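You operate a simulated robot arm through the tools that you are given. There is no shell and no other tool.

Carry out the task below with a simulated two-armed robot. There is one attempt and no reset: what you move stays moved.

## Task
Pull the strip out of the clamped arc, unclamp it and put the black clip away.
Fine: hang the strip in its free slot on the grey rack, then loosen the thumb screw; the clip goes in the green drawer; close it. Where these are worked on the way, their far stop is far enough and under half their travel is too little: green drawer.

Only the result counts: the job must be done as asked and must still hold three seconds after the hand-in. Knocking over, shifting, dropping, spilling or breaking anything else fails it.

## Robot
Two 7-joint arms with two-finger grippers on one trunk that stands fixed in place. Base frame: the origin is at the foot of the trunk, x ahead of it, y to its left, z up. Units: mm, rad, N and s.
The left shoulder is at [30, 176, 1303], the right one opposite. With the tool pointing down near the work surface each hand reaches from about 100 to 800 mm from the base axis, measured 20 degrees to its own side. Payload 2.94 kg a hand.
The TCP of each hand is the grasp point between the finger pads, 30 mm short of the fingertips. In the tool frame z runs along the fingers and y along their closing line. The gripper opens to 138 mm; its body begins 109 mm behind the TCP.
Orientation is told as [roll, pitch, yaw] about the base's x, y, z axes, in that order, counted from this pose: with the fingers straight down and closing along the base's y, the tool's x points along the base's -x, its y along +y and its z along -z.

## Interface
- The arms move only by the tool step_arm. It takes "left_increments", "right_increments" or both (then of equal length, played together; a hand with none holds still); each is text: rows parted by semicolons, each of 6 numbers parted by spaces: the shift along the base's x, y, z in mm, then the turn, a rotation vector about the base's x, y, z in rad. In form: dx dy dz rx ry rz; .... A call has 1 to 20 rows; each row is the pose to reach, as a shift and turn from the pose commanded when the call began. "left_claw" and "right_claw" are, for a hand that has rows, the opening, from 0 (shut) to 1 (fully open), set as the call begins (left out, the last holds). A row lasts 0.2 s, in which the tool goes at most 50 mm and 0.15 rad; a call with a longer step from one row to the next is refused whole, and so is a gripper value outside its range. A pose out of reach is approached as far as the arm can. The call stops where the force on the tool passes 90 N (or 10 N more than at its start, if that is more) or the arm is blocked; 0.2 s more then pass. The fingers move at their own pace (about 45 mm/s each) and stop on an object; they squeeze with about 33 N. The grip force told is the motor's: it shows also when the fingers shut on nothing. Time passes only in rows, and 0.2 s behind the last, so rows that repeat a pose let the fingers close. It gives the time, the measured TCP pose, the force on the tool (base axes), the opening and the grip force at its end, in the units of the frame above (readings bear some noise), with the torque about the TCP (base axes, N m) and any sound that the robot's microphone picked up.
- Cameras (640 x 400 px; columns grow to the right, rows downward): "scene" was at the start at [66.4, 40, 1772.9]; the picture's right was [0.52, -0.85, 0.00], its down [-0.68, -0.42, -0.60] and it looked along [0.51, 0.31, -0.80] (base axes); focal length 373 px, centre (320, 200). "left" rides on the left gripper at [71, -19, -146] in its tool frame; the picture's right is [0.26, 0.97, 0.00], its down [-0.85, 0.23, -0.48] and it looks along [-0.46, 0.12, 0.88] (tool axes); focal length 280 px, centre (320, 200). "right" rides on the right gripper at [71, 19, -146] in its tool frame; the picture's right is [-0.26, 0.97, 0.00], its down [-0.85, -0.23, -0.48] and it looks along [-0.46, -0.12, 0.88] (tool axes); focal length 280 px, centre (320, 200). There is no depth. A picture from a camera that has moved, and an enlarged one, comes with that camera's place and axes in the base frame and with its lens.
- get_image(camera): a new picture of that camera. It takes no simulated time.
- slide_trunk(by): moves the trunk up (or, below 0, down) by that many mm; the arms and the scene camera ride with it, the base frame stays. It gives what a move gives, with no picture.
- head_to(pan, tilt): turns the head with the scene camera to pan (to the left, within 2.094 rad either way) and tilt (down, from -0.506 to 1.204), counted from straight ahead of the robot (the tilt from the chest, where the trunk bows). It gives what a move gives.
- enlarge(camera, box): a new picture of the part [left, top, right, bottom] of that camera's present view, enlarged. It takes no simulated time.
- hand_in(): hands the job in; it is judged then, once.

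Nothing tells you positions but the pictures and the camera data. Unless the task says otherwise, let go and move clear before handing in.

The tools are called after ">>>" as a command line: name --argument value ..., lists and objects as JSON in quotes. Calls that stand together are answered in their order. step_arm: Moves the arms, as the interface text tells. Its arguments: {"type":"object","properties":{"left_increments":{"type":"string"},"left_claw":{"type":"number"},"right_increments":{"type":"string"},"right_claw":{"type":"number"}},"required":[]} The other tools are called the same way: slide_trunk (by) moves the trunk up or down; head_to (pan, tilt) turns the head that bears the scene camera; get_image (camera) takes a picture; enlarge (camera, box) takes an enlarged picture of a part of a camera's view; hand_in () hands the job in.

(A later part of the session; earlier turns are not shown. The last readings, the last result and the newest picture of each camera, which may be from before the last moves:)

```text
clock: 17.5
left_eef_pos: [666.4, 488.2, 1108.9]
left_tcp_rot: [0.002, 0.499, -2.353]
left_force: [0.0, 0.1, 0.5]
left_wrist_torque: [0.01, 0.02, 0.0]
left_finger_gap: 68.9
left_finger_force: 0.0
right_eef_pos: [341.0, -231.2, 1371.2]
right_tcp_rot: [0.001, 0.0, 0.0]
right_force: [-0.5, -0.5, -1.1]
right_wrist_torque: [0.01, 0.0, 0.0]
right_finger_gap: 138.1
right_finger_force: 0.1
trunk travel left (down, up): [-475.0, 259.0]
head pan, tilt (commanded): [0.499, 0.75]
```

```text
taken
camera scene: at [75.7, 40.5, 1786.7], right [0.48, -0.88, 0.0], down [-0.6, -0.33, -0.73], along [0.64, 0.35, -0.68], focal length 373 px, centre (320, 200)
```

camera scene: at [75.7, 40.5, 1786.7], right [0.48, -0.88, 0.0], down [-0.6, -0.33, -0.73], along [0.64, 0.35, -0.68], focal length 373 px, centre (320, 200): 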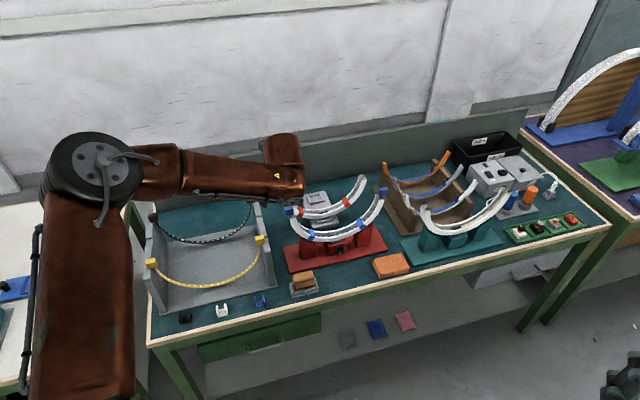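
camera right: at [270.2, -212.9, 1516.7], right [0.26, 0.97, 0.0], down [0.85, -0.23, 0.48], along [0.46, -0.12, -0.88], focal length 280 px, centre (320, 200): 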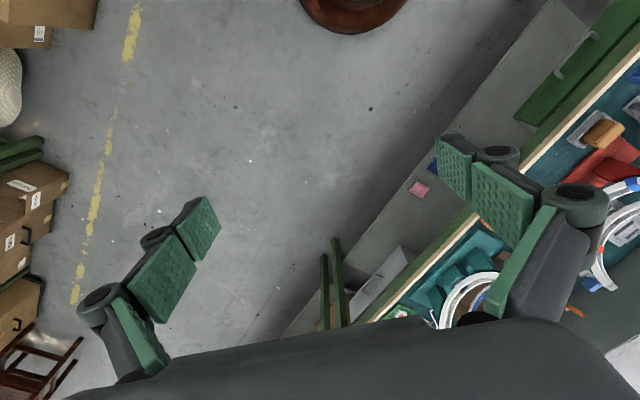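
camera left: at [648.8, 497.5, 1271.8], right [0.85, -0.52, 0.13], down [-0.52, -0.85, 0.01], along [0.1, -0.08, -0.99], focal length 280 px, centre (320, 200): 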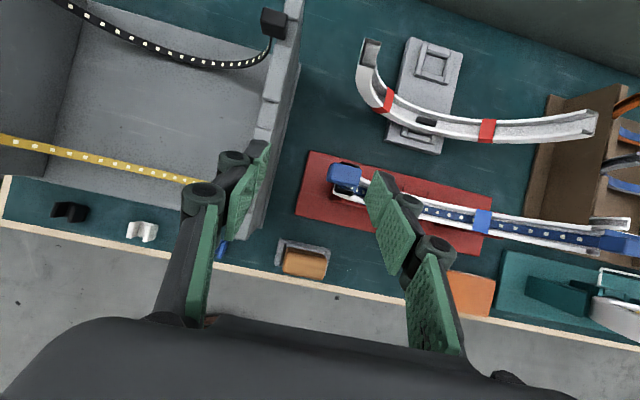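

The same stop appears with the flipped yaw, so the limit is the bend between forearm and tool. Raising the trunk should make the forearm slope down and free the wrist, so I'll raise it 200 mm.

>>> slide_trunk --by 200

>>> step_arm --left_increments "8 -2 -40 0 0 0; 15 -4 -80 0 0 0; 22 -6 -120 0 0 0; 30 -8 -160 0 0 0; 30 -8 -200 0 0 0; 30 -8 -200 0 0 0"

>>> get_image --camera "left"

>>> get_image --camera "scene"

```text
clock: 19.7
left_eef_pos: [662.7, 487.1, 1328.1]
left_tcp_rot: [0.021, 0.515, -2.347]
left_force: [-0.3, 0.3, 0.8]
left_wrist_torque: [-0.01, -0.03, -0.01]
left_finger_gap: 69.3
left_finger_force: 0.1
right_eef_pos: [337.9, -227.6, 1570.6]
right_tcp_rot: [-0.002, 0.001, 0.0]
right_force: [0.2, -0.3, 0.3]
right_wrist_torque: [-0.01, -0.01, 0.03]
right_finger_gap: 137.8
right_finger_force: 0.0
trunk travel left (down, up): [-675.0, 59.0]
head pan, tilt (commanded): [0.499, 0.75]
```

```text
clock: 21.1
left_eef_pos: [602.3, 500.5, 1222.6]
left_tcp_rot: [0.022, 0.515, -2.345]
left_force: [-0.1, -0.2, 0.1]
left_wrist_torque: [-0.02, 0.01, 0.02]
left_finger_gap: 69.2
left_finger_force: 0.1
left hand out of reach, approached as far as the arm can: row 1, 2, 3, 4, 5, 6
right_eef_pos: [338.5, -229.4, 1570.6]
right_tcp_rot: [0.001, 0.0, 0.001]
right_force: [0.2, -0.1, 0.0]
right_wrist_torque: [0.01, 0.0, 0.0]
right_finger_gap: 138.0
right_finger_force: 0.0
trunk travel left (down, up): [-675.0, 59.0]
head pan, tilt (commanded): [0.499, 0.75]
```

```text
taken
camera left: at [580.9, 509.5, 1384.0], right [0.84, -0.52, 0.15], down [-0.53, -0.85, 0.0], along [0.13, -0.08, -0.99], focal length 280 px, centre (320, 200)
```

left: 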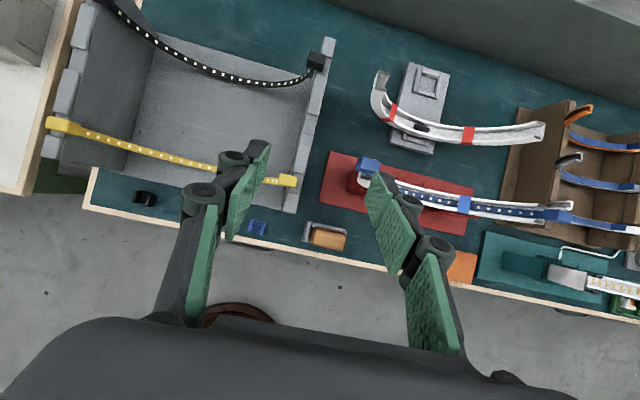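

```text
taken
camera scene: at [56.0, 40.1, 1986.4], right [0.48, -0.88, 0.0], down [-0.6, -0.33, -0.73], along [0.64, 0.35, -0.68], focal length 373 px, centre (320, 200)
```

scene: 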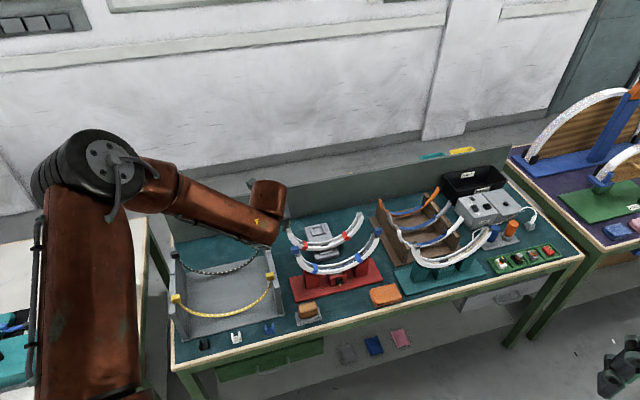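

Raising the trunk made it worse, so the opposite is needed: a lower trunk with the wrist high relative to the shoulder. I'll lift the hand first, then lower the trunk.

>>> step_arm --left_increments "5 0 40 0 0 0; 10 0 80 0 0 0; 15 0 120 0 0 0; 20 0 160 0 0 0; 25 -5 200 0 0 0"

>>> slide_trunk --by -250

```text
clock: 22.3
left_eef_pos: [626.2, 498.3, 1418.4]
left_tcp_rot: [0.021, 0.516, -2.345]
left_force: [0.7, 0.1, -0.3]
left_wrist_torque: [0.03, -0.04, 0.01]
left_finger_gap: 68.9
left_finger_force: 0.1
right_eef_pos: [337.1, -229.7, 1571.3]
right_tcp_rot: [-0.001, -0.001, 0.0]
right_force: [0.9, -0.5, 0.2]
right_wrist_torque: [0.04, 0.01, -0.01]
right_finger_gap: 137.6
right_finger_force: 0.1
trunk travel left (down, up): [-675.0, 59.0]
head pan, tilt (commanded): [0.499, 0.75]
```

```text
clock: 24.9
left_eef_pos: [625.6, 496.1, 1171.2]
left_tcp_rot: [0.021, 0.514, -2.346]
left_force: [0.2, 0.4, 0.3]
left_wrist_torque: [-0.01, 0.0, 0.03]
left_finger_gap: 68.9
left_finger_force: 0.0
right_eef_pos: [339.4, -228.3, 1320.7]
right_tcp_rot: [-0.001, 0.0, 0.0]
right_force: [-0.5, 0.0, -0.1]
right_wrist_torque: [0.0, -0.02, 0.02]
right_finger_gap: 137.9
right_finger_force: 0.1
trunk travel left (down, up): [-425.0, 309.0]
head pan, tilt (commanded): [0.499, 0.75]
```

>>> step_arm --left_increments "10 -2 30 0 0 0; 20 -4 60 0 0 0; 30 -6 90 0 0 0; 40 -8 120 0 0 0; 50 -10 150 0 0 0"

>>> slide_trunk --by -170

```text
clock: 26.1
left_eef_pos: [675.1, 486.9, 1319.2]
left_tcp_rot: [0.02, 0.515, -2.346]
left_force: [0.5, -0.4, -0.4]
left_wrist_torque: [-0.01, 0.01, 0.01]
left_finger_gap: 69.1
left_finger_force: 0.1
right_eef_pos: [338.9, -228.4, 1321.7]
right_tcp_rot: [-0.002, 0.001, -0.001]
right_force: [0.2, -0.4, 0.1]
right_wrist_torque: [0.03, -0.01, -0.02]
right_finger_gap: 138.1
right_finger_force: 0.0
trunk travel left (down, up): [-425.0, 309.0]
head pan, tilt (commanded): [0.499, 0.75]
```

```text
clock: 28.0
left_eef_pos: [675.6, 485.2, 1151.1]
left_tcp_rot: [0.021, 0.514, -2.345]
left_force: [0.5, -0.5, 0.2]
left_wrist_torque: [-0.01, -0.01, -0.01]
left_finger_gap: 68.8
left_finger_force: 0.1
right_eef_pos: [337.6, -228.9, 1150.7]
right_tcp_rot: [0.0, -0.002, -0.002]
right_force: [-0.8, -0.1, 0.1]
right_wrist_torque: [0.01, -0.02, -0.02]
right_finger_gap: 137.7
right_finger_force: 0.0
trunk travel left (down, up): [-255.0, 479.0]
head pan, tilt (commanded): [0.499, 0.75]
```

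>>> step_arm --left_increments "11 -2 -20 0 0 0; 22 -4 -40 0 0 0; 22 -4 -60 0 0 0; 22 -4 -60 0 0 0"

>>> get_image --camera "left"

>>> get_image --camera "scene"

```text
clock: 29.0
left_eef_pos: [697.3, 481.8, 1091.1]
left_tcp_rot: [0.022, 0.515, -2.345]
left_force: [-0.4, -0.7, 0.0]
left_wrist_torque: [0.02, 0.0, -0.04]
left_finger_gap: 69.1
left_finger_force: 0.1
right_eef_pos: [337.8, -229.1, 1150.3]
right_tcp_rot: [-0.001, 0.0, 0.001]
right_force: [-0.6, -0.9, 0.1]
right_wrist_torque: [0.03, 0.01, 0.02]
right_finger_gap: 137.9
right_finger_force: 0.0
trunk travel left (down, up): [-255.0, 479.0]
head pan, tilt (commanded): [0.499, 0.75]
```

```text
taken
camera left: at [674.9, 490.5, 1252.2], right [0.84, -0.52, 0.15], down [-0.52, -0.85, 0.0], along [0.12, -0.08, -0.99], focal length 280 px, centre (320, 200)
```

left: 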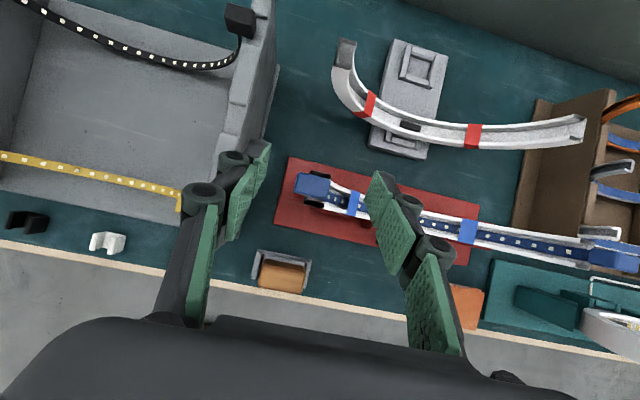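

```text
taken
camera scene: at [181.3, 40.0, 1564.1], right [0.48, -0.88, 0.0], down [-0.6, -0.33, -0.73], along [0.64, 0.35, -0.68], focal length 373 px, centre (320, 200)
```

scene: 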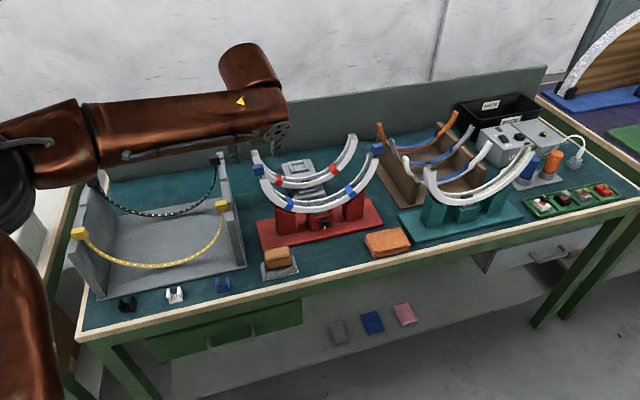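

Lowering the trunk also moves the shoulders forward, and the hand is now right above the left cube. I'll zoom in to align it precisely.

>>> enlarge --camera "left" --box '[270, 140, 370, 215]'

>>> enlarge --camera "scene" --box '[210, 110, 338, 190]'

>>> enlarge --camera "scene" --box '[60, 140, 252, 260]'

>>> enlarge --camera "scene" --box '[320, 120, 416, 180]'

```text
5.33 times, centred on (320, 178) of left
camera zoom: at [674.9, 490.5, 1252.2], right [0.84, -0.52, 0.15], down [-0.52, -0.85, 0.0], along [0.12, -0.08, -0.99], focal length 1495 px, centre (320, 320)
```

zoom: 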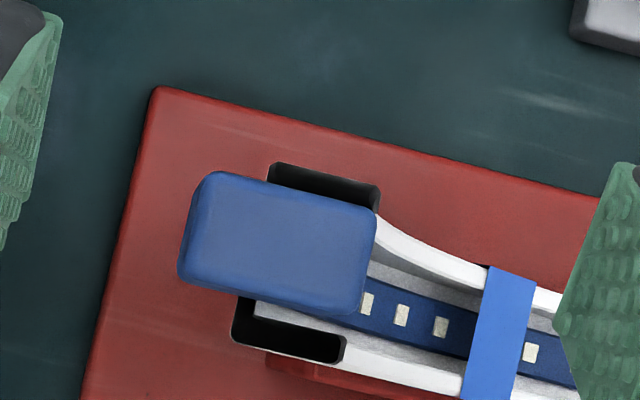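

```text
5.00 times, centred on (274, 150) of scene
camera zoom: at [181.3, 40.0, 1564.1], right [0.48, -0.88, 0.0], down [-0.6, -0.33, -0.73], along [0.64, 0.35, -0.68], focal length 1865 px, centre (550, 450)
```

zoom: 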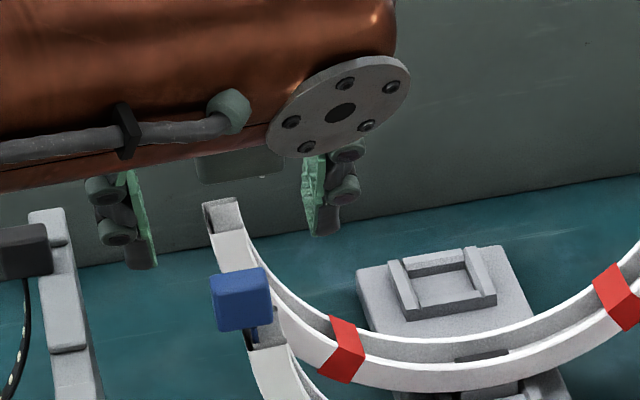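

```text
3.33 times, centred on (156, 200) of scene
camera zoom: at [181.3, 40.0, 1564.1], right [0.48, -0.88, 0.0], down [-0.6, -0.33, -0.73], along [0.64, 0.35, -0.68], focal length 1243 px, centre (867, 200)
```

zoom: 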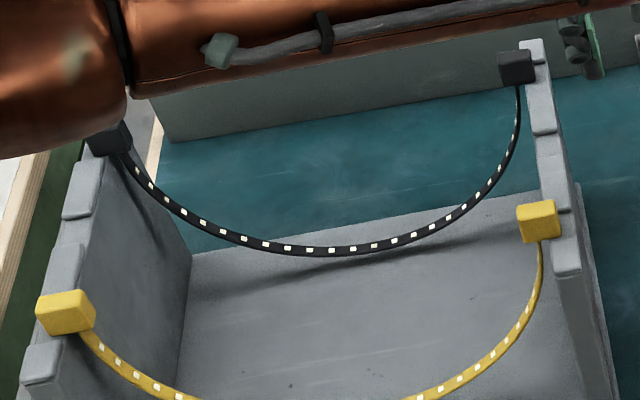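

```text
6.67 times, centred on (368, 150) of scene
camera zoom: at [181.3, 40.0, 1564.1], right [0.48, -0.88, 0.0], down [-0.6, -0.33, -0.73], along [0.64, 0.35, -0.68], focal length 2486 px, centre (0, 533)
```

zoom: 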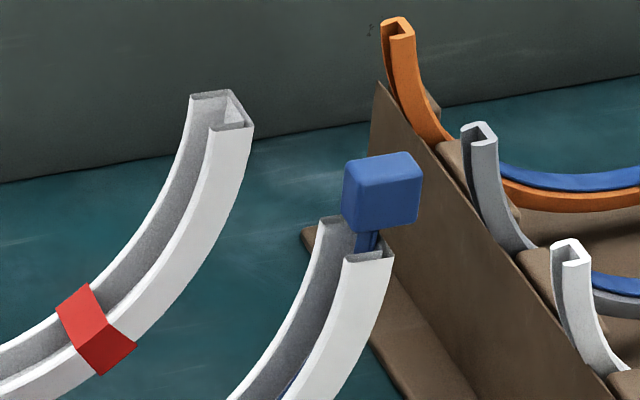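

The block is about 25×15×25 mm, centred near (700, 485, 1035), and its channel end is just below it. I'll descend so the fingertips reach the block's lower edge without touching the channel.

>>> step_arm --left_increments "-2 -2 -15 0 0 0; -4 -4 -35 0 0 0; -4 -4 -35 0 0 0"

>>> get_image --camera "left"

>>> enlarge --camera "scene" --box '[210, 110, 338, 190]'

```text
clock: 29.8
left_eef_pos: [694.3, 479.2, 1055.2]
left_tcp_rot: [0.019, 0.515, -2.346]
left_force: [0.8, 0.0, -0.5]
left_wrist_torque: [0.0, 0.0, -0.02]
left_finger_gap: 68.9
left_finger_force: 0.2
right_eef_pos: [339.0, -229.6, 1150.9]
right_tcp_rot: [0.0, 0.0, -0.002]
right_force: [0.3, 0.1, -0.4]
right_wrist_torque: [0.02, 0.0, -0.01]
right_finger_gap: 138.2
right_finger_force: 0.1
trunk travel left (down, up): [-255.0, 479.0]
head pan, tilt (commanded): [0.499, 0.75]
```

```text
taken
camera left: at [671.4, 487.2, 1217.5], right [0.84, -0.52, 0.15], down [-0.52, -0.85, 0.0], along [0.12, -0.08, -0.99], focal length 280 px, centre (320, 200)
```

left: 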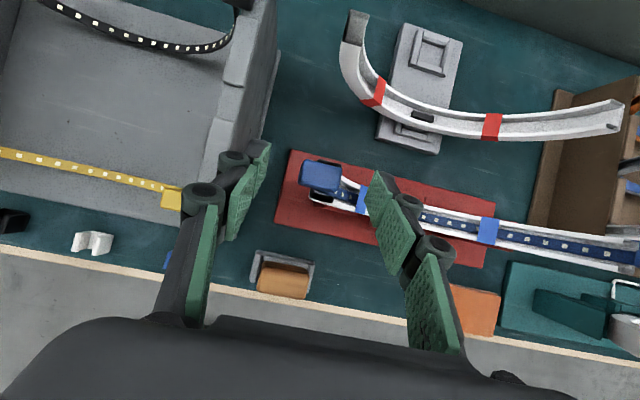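

```text
5.00 times, centred on (274, 150) of scene
camera zoom: at [181.2, 40.1, 1564.2], right [0.48, -0.88, 0.0], down [-0.6, -0.33, -0.73], along [0.64, 0.35, -0.68], focal length 1865 px, centre (550, 450)
```

zoom: 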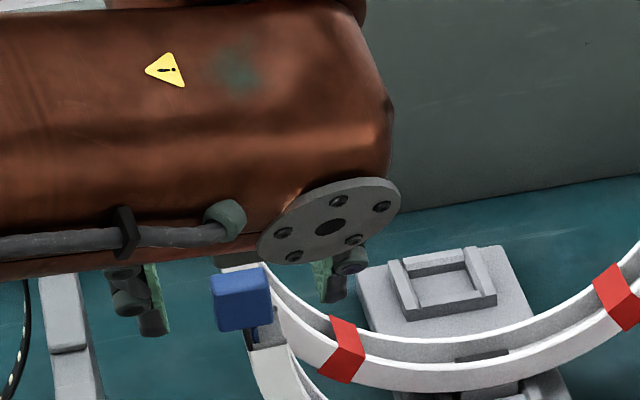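

The block sits between the pads, between the TCP and the fingertips. I'll close the left gripper on it.

>>> step_arm --left_increments "0 0 0 0 0 0; 0 0 0 0 0 0; 0 0 0 0 0 0; 0 0 0 0 0 0" --left_claw 0

>>> get_image --camera "left"

>>> enlarge --camera "scene" --box '[210, 110, 338, 190]'

```text
clock: 30.8
left_eef_pos: [694.2, 477.7, 1055.2]
left_tcp_rot: [0.018, 0.515, -2.346]
left_force: [-0.6, 0.1, -0.6]
left_wrist_torque: [0.04, 0.09, -0.09]
left_finger_gap: 25.0
left_finger_force: 33.5
right_eef_pos: [337.9, -228.5, 1150.7]
right_tcp_rot: [-0.001, 0.001, 0.001]
right_force: [-0.5, -0.2, 0.2]
right_wrist_torque: [-0.05, 0.01, -0.01]
right_finger_gap: 138.1
right_finger_force: 0.1
trunk travel left (down, up): [-255.0, 479.0]
head pan, tilt (commanded): [0.499, 0.75]
```

```text
taken
camera left: at [671.6, 487.3, 1217.3], right [0.84, -0.52, 0.15], down [-0.52, -0.85, 0.0], along [0.12, -0.08, -0.99], focal length 280 px, centre (320, 200)
```

left: 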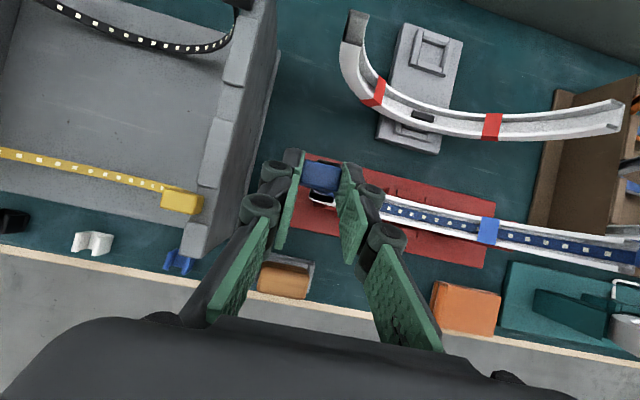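

```text
5.00 times, centred on (274, 150) of scene
camera zoom: at [181.4, 40.4, 1564.1], right [0.48, -0.88, 0.0], down [-0.6, -0.33, -0.73], along [0.64, 0.35, -0.68], focal length 1865 px, centre (550, 450)
```

zoom: 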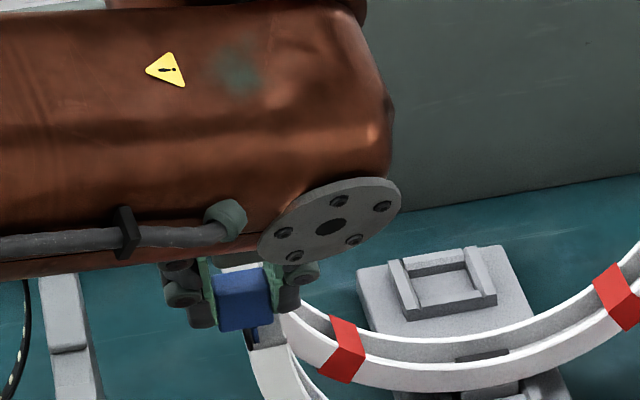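

The block is gripped (gap 25 mm). I'll lift gently a few millimetres and watch the force.

>>> step_arm --left_increments "0 0 2 0 0 0; 0 0 4 0 0 0; 0 0 6 0 0 0; 0 0 8 0 0 0"

>>> get_image --camera "left"

>>> enlarge --camera "scene" --box '[240, 110, 400, 210]'

```text
clock: 31.8
left_eef_pos: [694.5, 478.2, 1063.2]
left_tcp_rot: [0.02, 0.514, -2.348]
left_force: [-0.1, -0.3, -0.3]
left_wrist_torque: [0.06, 0.04, 0.01]
left_finger_gap: 25.1
left_finger_force: 33.5
right_eef_pos: [338.0, -228.1, 1150.3]
right_tcp_rot: [-0.002, -0.001, 0.0]
right_force: [0.2, 0.3, 0.2]
right_wrist_torque: [-0.01, 0.01, -0.02]
right_finger_gap: 137.8
right_finger_force: 0.0
trunk travel left (down, up): [-255.0, 479.0]
head pan, tilt (commanded): [0.499, 0.75]
```

```text
taken
camera left: at [671.3, 487.5, 1225.3], right [0.84, -0.52, 0.15], down [-0.53, -0.85, 0.0], along [0.12, -0.08, -0.99], focal length 280 px, centre (320, 200)
```

left: 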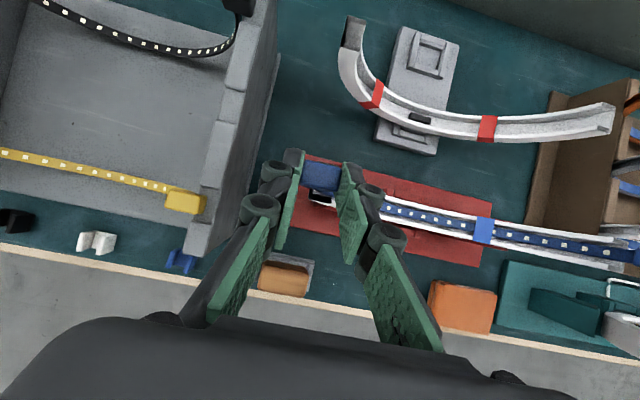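

```text
4.00 times, centred on (320, 160) of scene
camera zoom: at [181.2, 40.4, 1564.2], right [0.48, -0.88, 0.0], down [-0.6, -0.33, -0.73], along [0.64, 0.35, -0.68], focal length 1492 px, centre (320, 360)
```

zoom: 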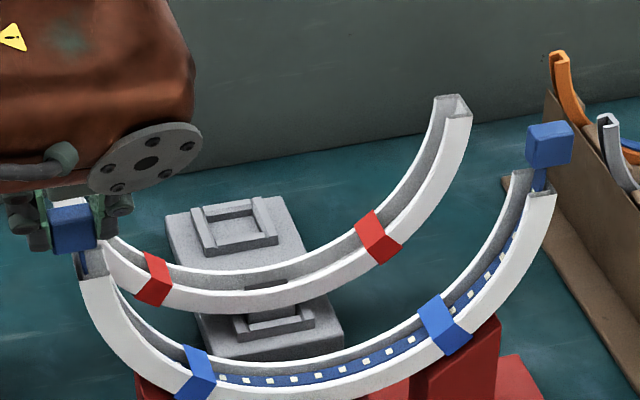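

The whole strip lifts as one stiff piece: the far block rose too, with almost no force. I'll keep lifting slowly and watch the clips.

>>> step_arm --left_increments "0 0 3 0 0 0; 0 0 6 0 0 0; 0 0 9 0 0 0; 0 0 12 0 0 0"

>>> enlarge --camera "scene" --box '[240, 110, 400, 210]'

>>> get_image --camera "left"

```text
clock: 32.8
left_eef_pos: [692.8, 478.5, 1075.3]
left_tcp_rot: [0.02, 0.515, -2.345]
left_force: [0.5, -0.9, -0.8]
left_wrist_torque: [0.03, 0.06, -0.01]
left_finger_gap: 24.8
left_finger_force: 32.9
right_eef_pos: [338.1, -228.6, 1150.9]
right_tcp_rot: [0.0, -0.001, 0.0]
right_force: [-0.1, 0.6, -0.5]
right_wrist_torque: [-0.04, -0.01, 0.01]
right_finger_gap: 138.0
right_finger_force: 0.0
trunk travel left (down, up): [-255.0, 479.0]
head pan, tilt (commanded): [0.499, 0.75]
```

```text
4.00 times, centred on (320, 160) of scene
camera zoom: at [181.4, 40.3, 1564.1], right [0.48, -0.88, 0.0], down [-0.6, -0.33, -0.73], along [0.64, 0.35, -0.68], focal length 1492 px, centre (320, 360)
```

zoom: 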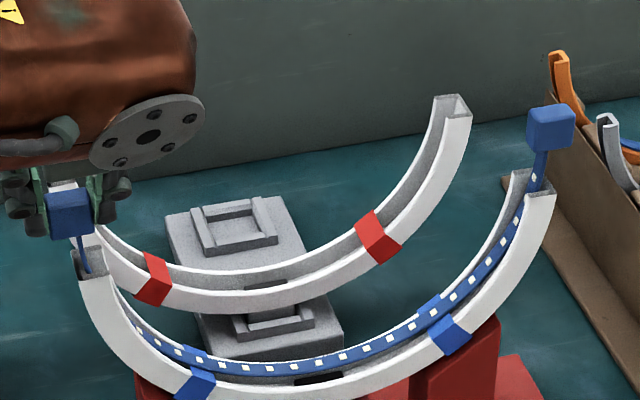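

```text
taken
camera left: at [671.1, 487.4, 1236.4], right [0.84, -0.52, 0.15], down [-0.52, -0.85, 0.0], along [0.12, -0.08, -0.99], focal length 280 px, centre (320, 200)
```

left: 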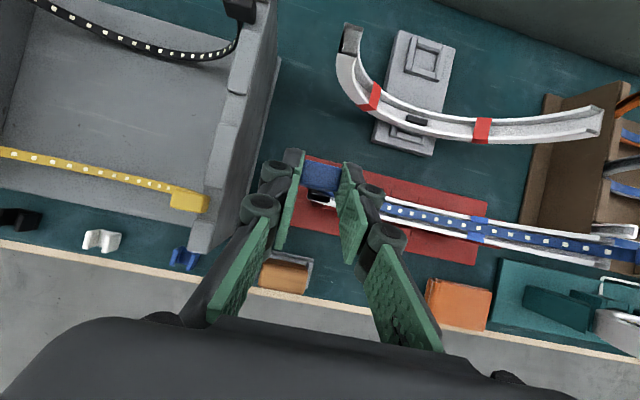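

The strip passes the clips freely and is rigid. I'll lift it straight up until it clears the channel ends.

>>> step_arm --left_increments "0 0 12 0 0 0; 0 0 26 0 0 0; 0 0 40 0 0 0; 0 0 54 0 0 0; 0 0 68 0 0 0; 0 0 82 0 0 0; 0 0 96 0 0 0; 0 0 110 0 0 0; 0 0 124 0 0 0; 0 0 130 0 0 0"

>>> get_image --camera "scene"

>>> get_image --camera "left"

```text
clock: 35.0
left_eef_pos: [694.0, 478.6, 1206.4]
left_tcp_rot: [0.019, 0.515, -2.346]
left_force: [0.8, -0.4, 0.4]
left_wrist_torque: [0.02, 0.08, 0.01]
left_finger_gap: 25.0
left_finger_force: 33.2
right_eef_pos: [337.9, -228.9, 1150.9]
right_tcp_rot: [-0.002, -0.001, -0.001]
right_force: [-0.7, 0.5, 1.1]
right_wrist_torque: [0.01, 0.01, 0.02]
right_finger_gap: 138.1
right_finger_force: 0.0
trunk travel left (down, up): [-255.0, 479.0]
head pan, tilt (commanded): [0.499, 0.75]
```

```text
taken
camera scene: at [181.6, 40.4, 1564.1], right [0.48, -0.88, 0.0], down [-0.6, -0.33, -0.73], along [0.64, 0.35, -0.68], focal length 373 px, centre (320, 200)
```

scene: 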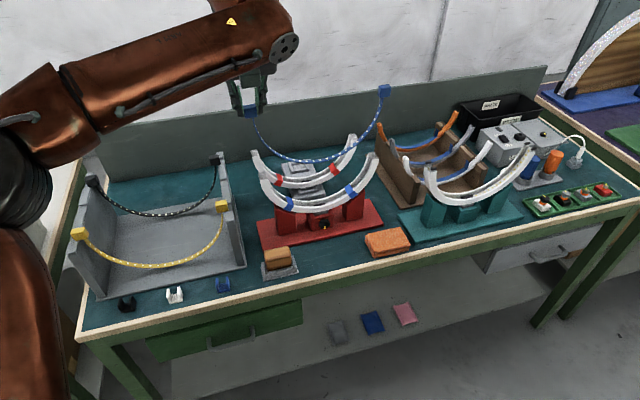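

```text
taken
camera left: at [672.0, 486.7, 1367.8], right [0.84, -0.52, 0.15], down [-0.53, -0.85, 0.0], along [0.12, -0.08, -0.99], focal length 280 px, centre (320, 200)
```

left: 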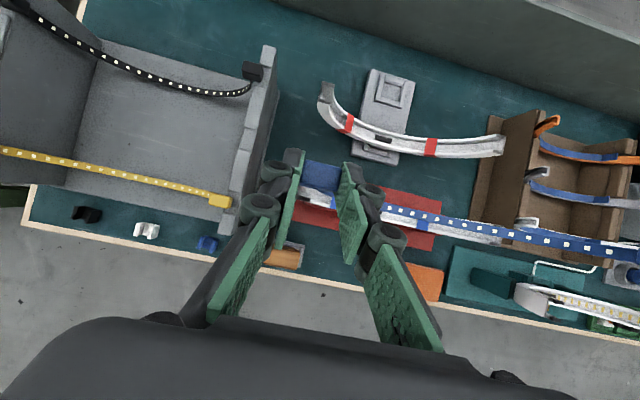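

The strip is fully out of the arc and the stand is undisturbed. The free slot's block seats should be near (463, 796, 981) and (670, 589, 981). I'll carry the strip left at this height without turning it, half-way first.

>>> step_arm --left_increments "-18 24 0 0 0 0; -36 48 0 0 0 0; -54 71 0 0 0 0; -73 95 0 0 0 0; -91 119 0 0 0 0; -109 143 0 0 0 0; -127 166 0 0 0 0; -127 166 0 0 0 0"

>>> get_image --camera "scene"

>>> get_image --camera "left"

```text
clock: 36.8
left_eef_pos: [567.5, 643.7, 1204.5]
left_tcp_rot: [0.02, 0.515, -2.348]
left_force: [0.3, -0.2, -0.8]
left_wrist_torque: [0.05, 0.04, 0.06]
left_finger_gap: 24.9
left_finger_force: 32.6
right_eef_pos: [338.3, -229.9, 1151.4]
right_tcp_rot: [-0.001, 0.001, 0.001]
right_force: [0.3, -0.2, -0.4]
right_wrist_torque: [0.02, 0.02, -0.03]
right_finger_gap: 138.2
right_finger_force: 0.1
trunk travel left (down, up): [-255.0, 479.0]
head pan, tilt (commanded): [0.499, 0.75]
```

```text
taken
camera scene: at [181.7, 39.6, 1564.1], right [0.48, -0.88, 0.0], down [-0.6, -0.33, -0.73], along [0.64, 0.35, -0.68], focal length 373 px, centre (320, 200)
```

scene: 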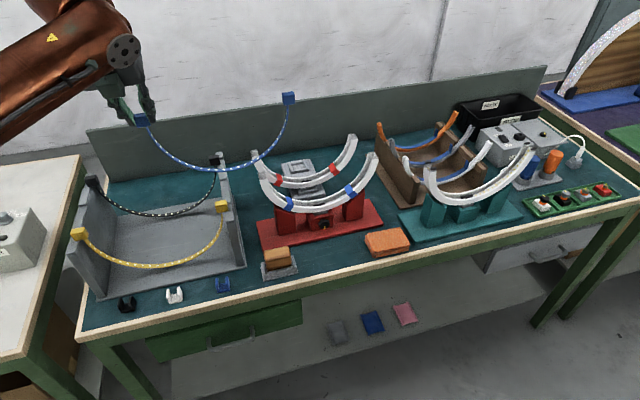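

```text
taken
camera left: at [545.8, 653.3, 1366.2], right [0.84, -0.52, 0.15], down [-0.53, -0.85, 0.0], along [0.12, -0.08, -0.99], focal length 280 px, centre (320, 200)
```

left: 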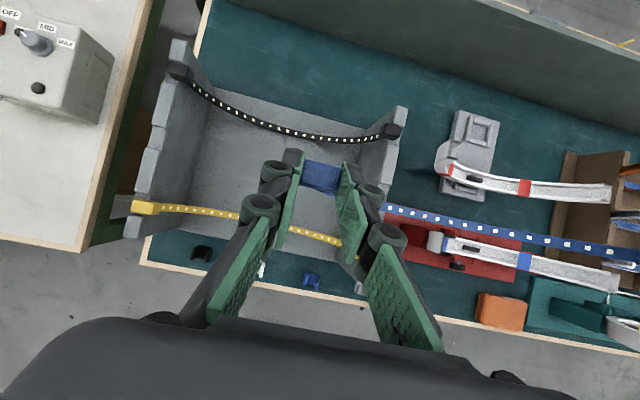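

Halfway there and stable. I'll continue to above the slot.

>>> step_arm --left_increments "-16 21 0 0 0 0; -32 42 0 0 0 0; -48 63 0 0 0 0; -64 84 0 0 0 0; -80 105 0 0 0 0; -96 125 0 0 0 0; -110 144 0 0 0 0; -110 144 0 0 0 0"

>>> head_to --pan 0.85 --tilt 0.6

>>> get_image --camera "scene"

>>> get_image --camera "left"

```text
clock: 38.6
left_eef_pos: [455.6, 786.0, 1205.4]
left_tcp_rot: [0.021, 0.514, -2.347]
left_force: [0.4, -0.1, 0.0]
left_wrist_torque: [0.06, 0.04, 0.01]
left_finger_gap: 25.3
left_finger_force: 33.3
right_eef_pos: [338.8, -228.4, 1151.7]
right_tcp_rot: [0.002, -0.001, 0.001]
right_force: [0.7, -0.1, 0.8]
right_wrist_torque: [-0.02, -0.04, 0.0]
right_finger_gap: 137.7
right_finger_force: 0.0
trunk travel left (down, up): [-255.0, 479.0]
head pan, tilt (commanded): [0.499, 0.75]
```

```text
clock: 39.4
left_eef_pos: [454.9, 786.6, 1206.6]
left_tcp_rot: [0.022, 0.515, -2.346]
left_force: [0.4, 0.0, 0.0]
left_wrist_torque: [0.03, 0.07, 0.01]
left_finger_gap: 24.9
left_finger_force: 33.2
right_eef_pos: [338.5, -228.5, 1150.8]
right_tcp_rot: [0.001, 0.001, 0.001]
right_force: [0.4, -0.4, 0.5]
right_wrist_torque: [0.02, 0.01, 0.0]
right_finger_gap: 137.7
right_finger_force: 0.0
trunk travel left (down, up): [-255.0, 479.0]
head pan, tilt (commanded): [0.85, 0.6]
```

```text
taken
camera scene: at [167.0, 67.3, 1576.9], right [0.75, -0.66, 0.0], down [-0.37, -0.42, -0.82], along [0.54, 0.62, -0.57], focal length 373 px, centre (320, 200)
```

scene: 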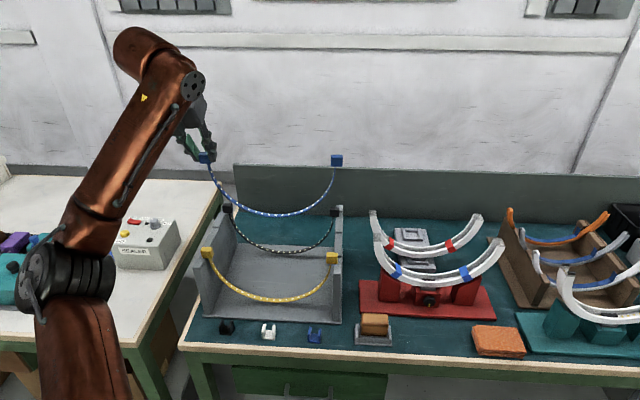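

```text
taken
camera left: at [432.5, 795.2, 1367.9], right [0.84, -0.52, 0.15], down [-0.52, -0.85, 0.0], along [0.12, -0.08, -0.99], focal length 280 px, centre (320, 200)
```

left: 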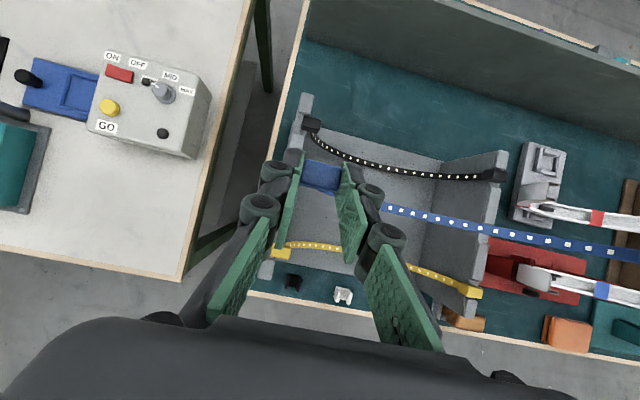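

The strip is above the slot. I'll check that it is level and parallel to the rack before lowering it.

>>> enlarge --camera "scene" --box '[180, 140, 260, 190]'

>>> enlarge --camera "scene" --box '[290, 140, 370, 190]'

>>> enlarge --camera "scene" --box '[190, 190, 350, 290]'

>>> enlarge --camera "left" --box '[260, 80, 520, 320]'

```text
8.00 times, centred on (220, 165) of scene
camera zoom: at [167.0, 67.3, 1576.9], right [0.75, -0.66, 0.0], down [-0.37, -0.42, -0.82], along [0.54, 0.62, -0.57], focal length 2984 px, centre (1120, 480)
```

zoom: 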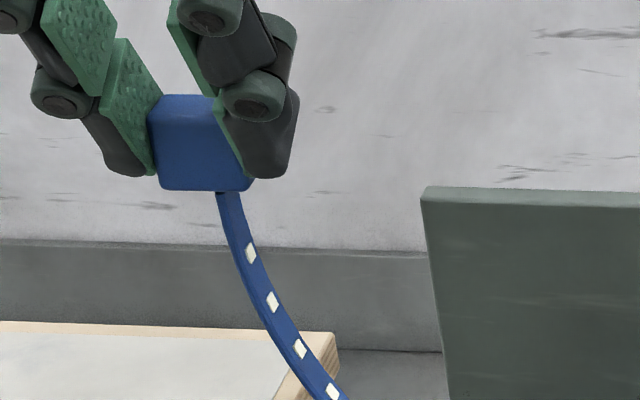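

```text
8.00 times, centred on (330, 165) of scene
camera zoom: at [167.0, 67.3, 1576.9], right [0.75, -0.66, 0.0], down [-0.37, -0.42, -0.82], along [0.54, 0.62, -0.57], focal length 2984 px, centre (240, 480)
```

zoom: 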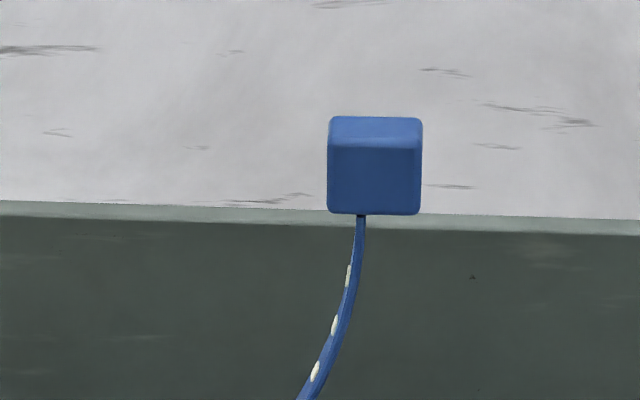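

```text
4.00 times, centred on (270, 240) of scene
camera zoom: at [167.0, 67.3, 1576.9], right [0.75, -0.66, 0.0], down [-0.37, -0.42, -0.82], along [0.54, 0.62, -0.57], focal length 1492 px, centre (520, 40)
```

zoom: 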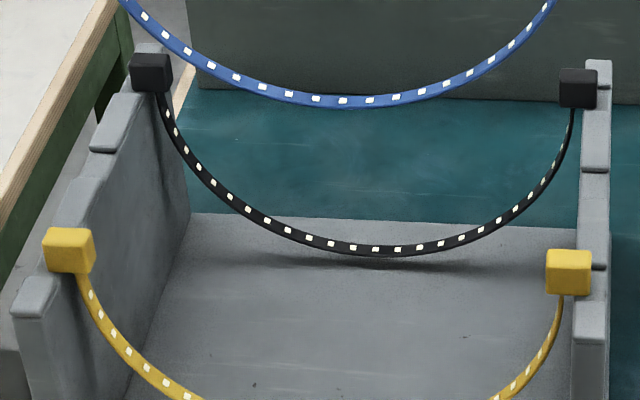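

```text
1.67 times, centred on (390, 200) of left
camera zoom: at [432.5, 795.2, 1367.9], right [0.84, -0.52, 0.15], down [-0.52, -0.85, 0.0], along [0.12, -0.08, -0.99], focal length 467 px, centre (203, 200)
```

zoom: 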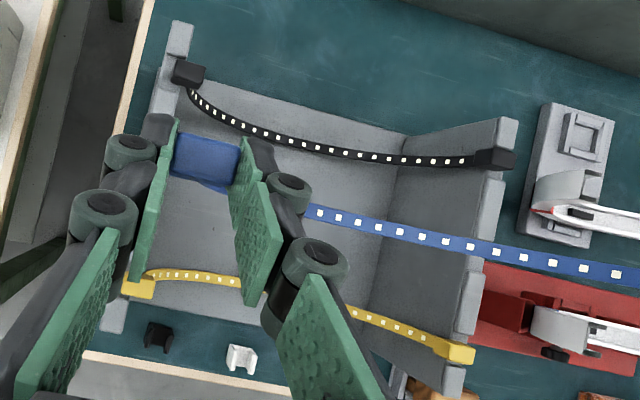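

The strip is parallel to within a few millimetres, with the right end slightly high. I'll level it a little and lower it to just above the notches.

>>> step_arm --left_increments "0 1 -20 0.004 0.004 0; 0 2 -45 0.0085 0.0085 0; 0 2.4 -75 0.0085 0.0085 0; 0 2.4 -105 0.0085 0.0085 0; 0 2.4 -135 0.0085 0.0085 0; 0 2.4 -155 0.0085 0.0085 0; 0 2.4 -168 0.0085 0.0085 0; 0 2.4 -168 0.0085 0.0085 0"

>>> enlarge --camera "scene" --box '[190, 180, 270, 230]'

>>> enlarge --camera "scene" --box '[290, 180, 370, 230]'

>>> get_image --camera "scene"

>>> get_image --camera "left"

```text
clock: 41.2
left_eef_pos: [458.2, 791.1, 1036.2]
left_tcp_rot: [0.005, 0.515, -2.353]
left_force: [-0.6, -0.2, 0.4]
left_wrist_torque: [0.03, 0.04, 0.02]
left_finger_gap: 25.0
left_finger_force: 32.8
right_eef_pos: [337.5, -228.8, 1152.5]
right_tcp_rot: [0.0, 0.001, 0.0]
right_force: [-0.7, 0.7, -0.3]
right_wrist_torque: [0.03, 0.04, 0.0]
right_finger_gap: 138.0
right_finger_force: 0.1
trunk travel left (down, up): [-255.0, 479.0]
head pan, tilt (commanded): [0.85, 0.6]
```

```text
8.00 times, centred on (230, 205) of scene
camera zoom: at [166.8, 67.3, 1577.0], right [0.75, -0.66, 0.0], down [-0.37, -0.42, -0.82], along [0.54, 0.62, -0.57], focal length 2984 px, centre (1040, 160)
```

zoom: 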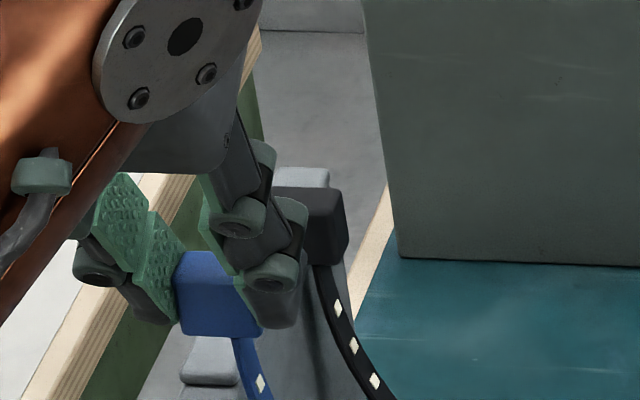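

```text
8.00 times, centred on (330, 205) of scene
camera zoom: at [166.8, 67.3, 1577.0], right [0.75, -0.66, 0.0], down [-0.37, -0.42, -0.82], along [0.54, 0.62, -0.57], focal length 2984 px, centre (240, 160)
```

zoom: 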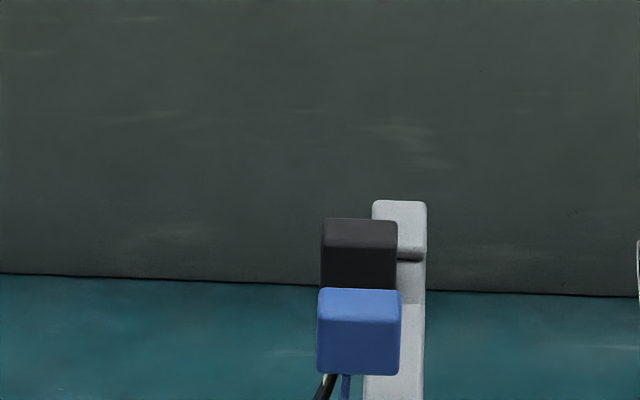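

```text
taken
camera scene: at [166.8, 67.3, 1577.0], right [0.75, -0.66, 0.0], down [-0.37, -0.42, -0.82], along [0.54, 0.62, -0.57], focal length 373 px, centre (320, 200)
```

scene: 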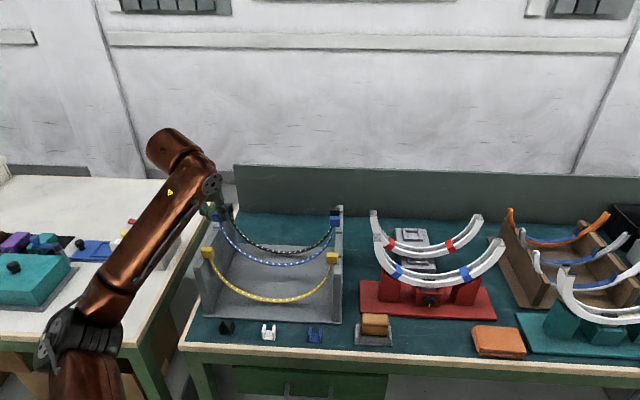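

```text
taken
camera left: at [437.0, 798.4, 1198.9], right [0.84, -0.52, 0.13], down [-0.52, -0.85, 0.0], along [0.12, -0.07, -0.99], focal length 280 px, centre (320, 200)
```

left: 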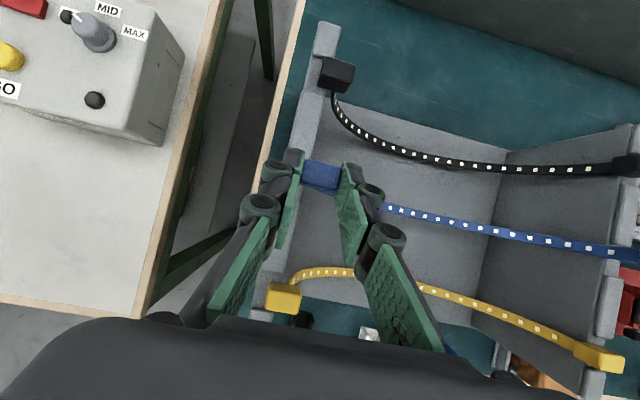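

>>> enlarge --camera "left" --box '[250, 90, 390, 240]'

>>> enlarge --camera "left" --box '[560, 120, 640, 300]'

>>> head_to --pan 0.85 --tilt 0.75

>>> enlarge --camera "scene" --box '[190, 130, 350, 230]'

```text
2.67 times, centred on (320, 165) of left
camera zoom: at [437.0, 798.4, 1198.9], right [0.84, -0.52, 0.13], down [-0.52, -0.85, 0.0], along [0.12, -0.07, -0.99], focal length 748 px, centre (320, 293)
```

zoom: 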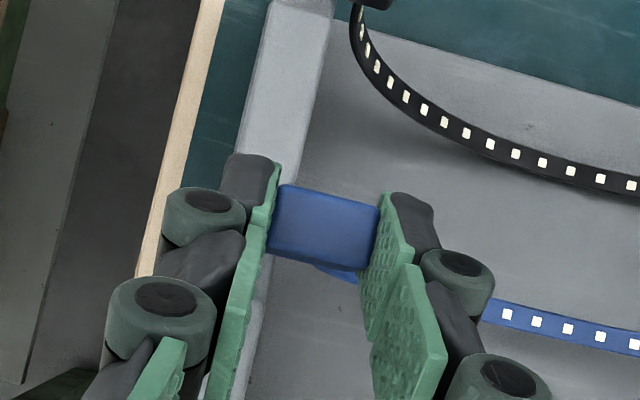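

```text
2.22 times, centred on (600, 210) of left
camera zoom: at [437.0, 798.4, 1198.9], right [0.84, -0.52, 0.13], down [-0.52, -0.85, 0.0], along [0.12, -0.07, -0.99], focal length 623 px, centre (-302, 178)
```

zoom: 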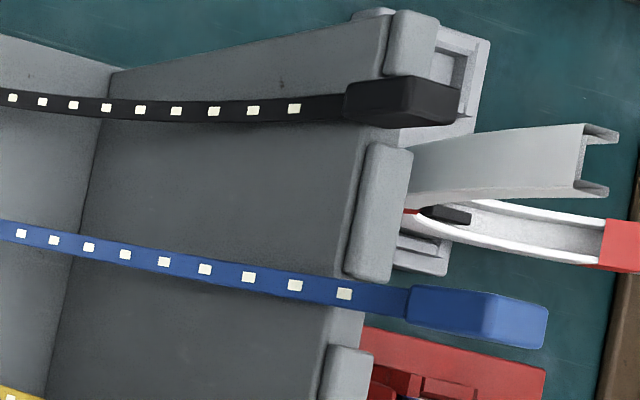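

```text
clock: 41.9
left_eef_pos: [458.6, 790.8, 1037.5]
left_tcp_rot: [0.006, 0.514, -2.353]
left_force: [-0.3, -0.1, -1.0]
left_wrist_torque: [0.04, 0.04, -0.04]
left_finger_gap: 24.5
left_finger_force: 33.3
right_eef_pos: [338.1, -228.2, 1151.6]
right_tcp_rot: [0.001, 0.0, 0.001]
right_force: [0.0, -0.4, -0.3]
right_wrist_torque: [0.03, 0.01, -0.01]
right_finger_gap: 137.9
right_finger_force: 0.1
trunk travel left (down, up): [-255.0, 479.0]
head pan, tilt (commanded): [0.85, 0.75]
```

```text
4.00 times, centred on (270, 180) of scene
camera zoom: at [163.3, 63.4, 1564.1], right [0.75, -0.66, 0.0], down [-0.45, -0.51, -0.73], along [0.48, 0.55, -0.68], focal length 1492 px, centre (520, 280)
```

zoom: 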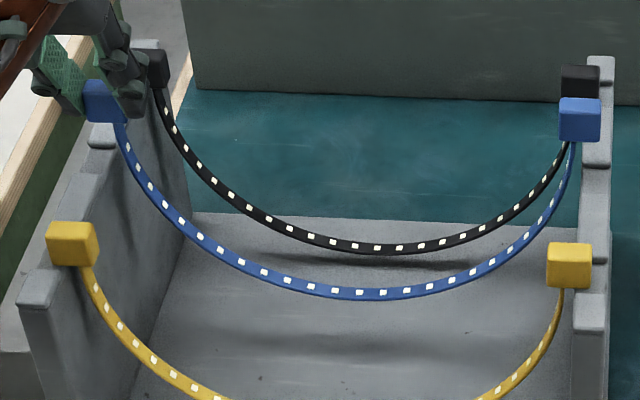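

I want a direct check of the blocks against the free notches. I'll zoom in on both walls from this angle.

>>> enlarge --camera "scene" --box '[320, 145, 360, 170]'

>>> enlarge --camera "scene" --box '[320, 165, 360, 190]'

>>> enlarge --camera "scene" --box '[190, 145, 246, 180]'

>>> enlarge --camera "left" --box '[580, 150, 640, 260]'

```text
16.00 times, centred on (340, 158) of scene
camera zoom: at [163.3, 63.4, 1564.1], right [0.75, -0.66, 0.0], down [-0.45, -0.51, -0.73], along [0.48, 0.55, -0.68], focal length 5968 px, centre (0, 880)
```

zoom: 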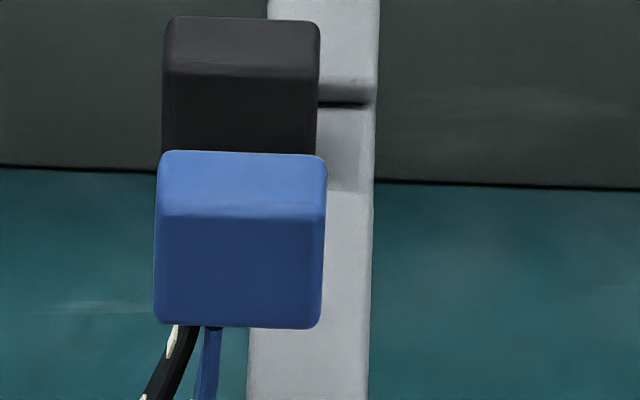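

```text
16.00 times, centred on (340, 178) of scene
camera zoom: at [163.3, 63.4, 1564.1], right [0.75, -0.66, 0.0], down [-0.45, -0.51, -0.73], along [0.48, 0.55, -0.68], focal length 5968 px, centre (0, 560)
```

zoom: 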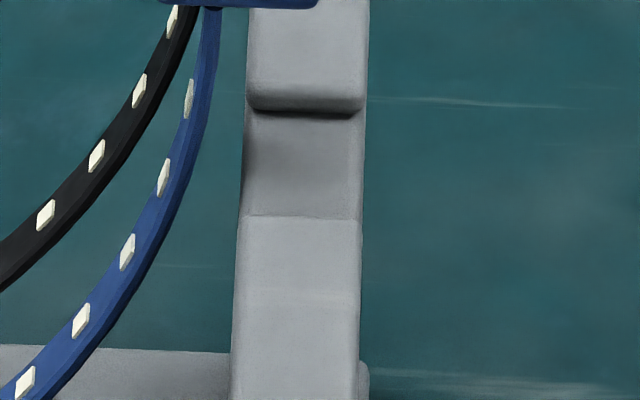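

```text
11.43 times, centred on (218, 162) of scene
camera zoom: at [163.3, 63.4, 1564.1], right [0.75, -0.66, 0.0], down [-0.45, -0.51, -0.73], along [0.48, 0.55, -0.68], focal length 4262 px, centre (1486, 629)
```

zoom: 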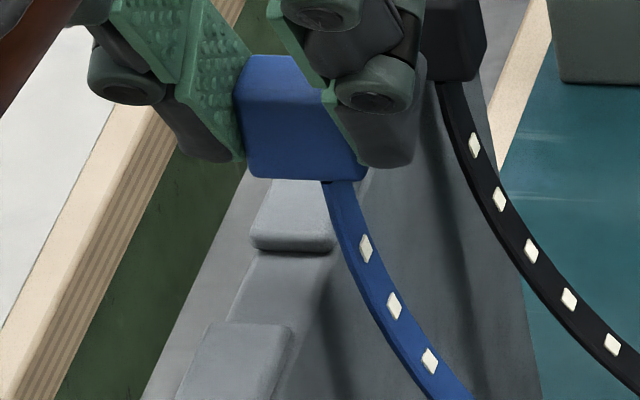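

```text
3.64 times, centred on (610, 205) of left
camera zoom: at [437.1, 798.6, 1198.9], right [0.84, -0.52, 0.13], down [-0.52, -0.85, 0.0], along [0.12, -0.07, -0.99], focal length 1020 px, centre (-734, 182)
```

zoom: 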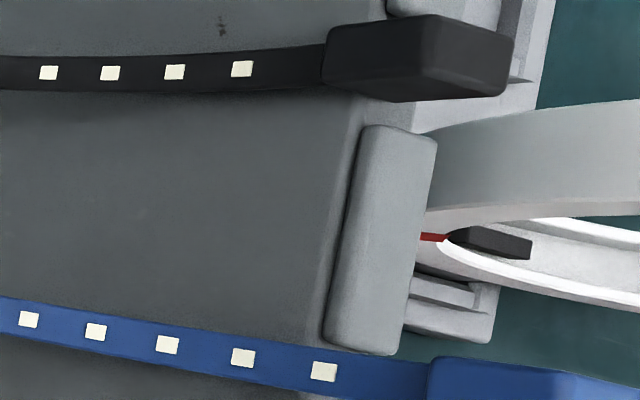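

The notches are clear to see: centre n≈890, with ±6 mm of play around the block. I'll shift by about −3 mm in x and lower to just above the notch floor.

>>> step_arm --left_increments "-1.5 -0.3 0 0 0 0; -2.8 -0.4 -8 0 0 0; -2.8 -0.4 -16 0 0 0; -2.8 -0.4 -24 0 0 0; -2.8 -0.4 -30 0 0 0; -2.8 -0.4 -30 0 0 0"

>>> enlarge --camera "scene" --box '[320, 160, 360, 185]'

>>> enlarge --camera "scene" --box '[190, 150, 246, 185]'

>>> get_image --camera "left"

```text
clock: 43.3
left_eef_pos: [453.9, 791.3, 1008.6]
left_tcp_rot: [0.008, 0.516, -2.354]
left_force: [0.1, -0.3, -1.2]
left_wrist_torque: [0.04, 0.05, 0.02]
left_finger_gap: 24.6
left_finger_force: 32.5
right_eef_pos: [337.8, -228.5, 1150.8]
right_tcp_rot: [0.0, 0.0, -0.002]
right_force: [0.0, 0.3, 0.8]
right_wrist_torque: [0.02, 0.0, -0.01]
right_finger_gap: 138.3
right_finger_force: 0.0
trunk travel left (down, up): [-255.0, 479.0]
head pan, tilt (commanded): [0.85, 0.75]
```

```text
16.00 times, centred on (340, 172) of scene
camera zoom: at [163.3, 63.2, 1564.1], right [0.75, -0.66, 0.0], down [-0.45, -0.51, -0.73], along [0.48, 0.55, -0.68], focal length 5968 px, centre (0, 640)
```

zoom: 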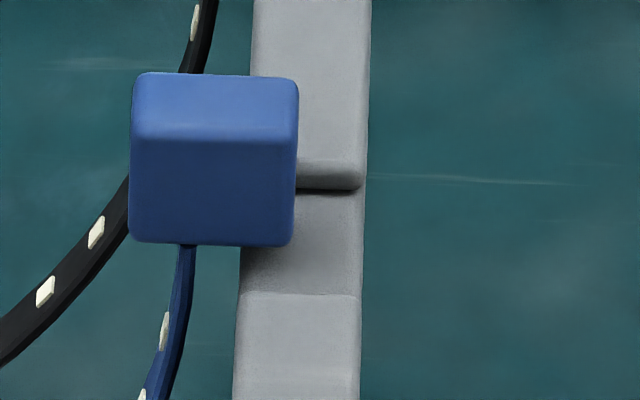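

```text
11.43 times, centred on (218, 168) of scene
camera zoom: at [163.3, 63.2, 1564.1], right [0.75, -0.66, 0.0], down [-0.45, -0.51, -0.73], along [0.48, 0.55, -0.68], focal length 4262 px, centre (1486, 571)
```

zoom: 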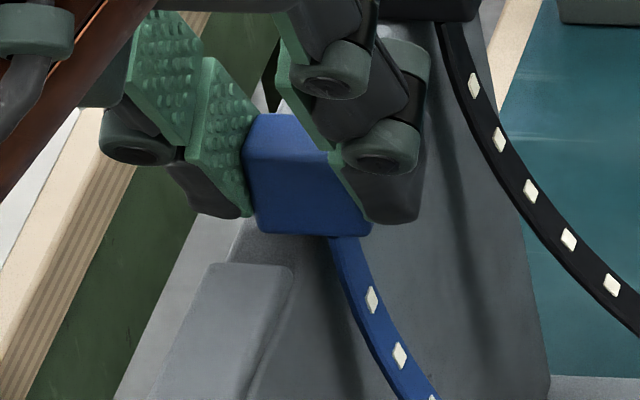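

```text
taken
camera left: at [432.6, 798.4, 1169.4], right [0.84, -0.52, 0.13], down [-0.53, -0.85, 0.0], along [0.12, -0.07, -0.99], focal length 280 px, centre (320, 200)
```

left: 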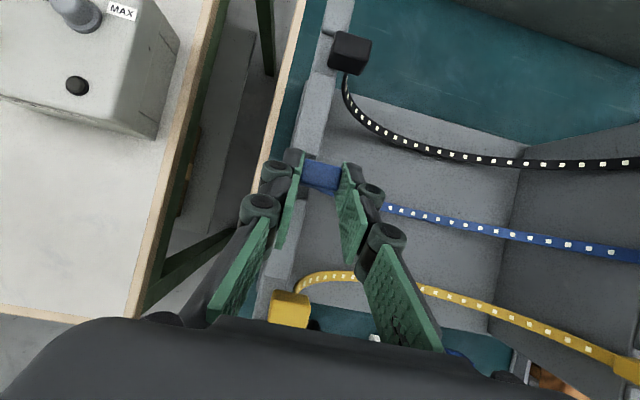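

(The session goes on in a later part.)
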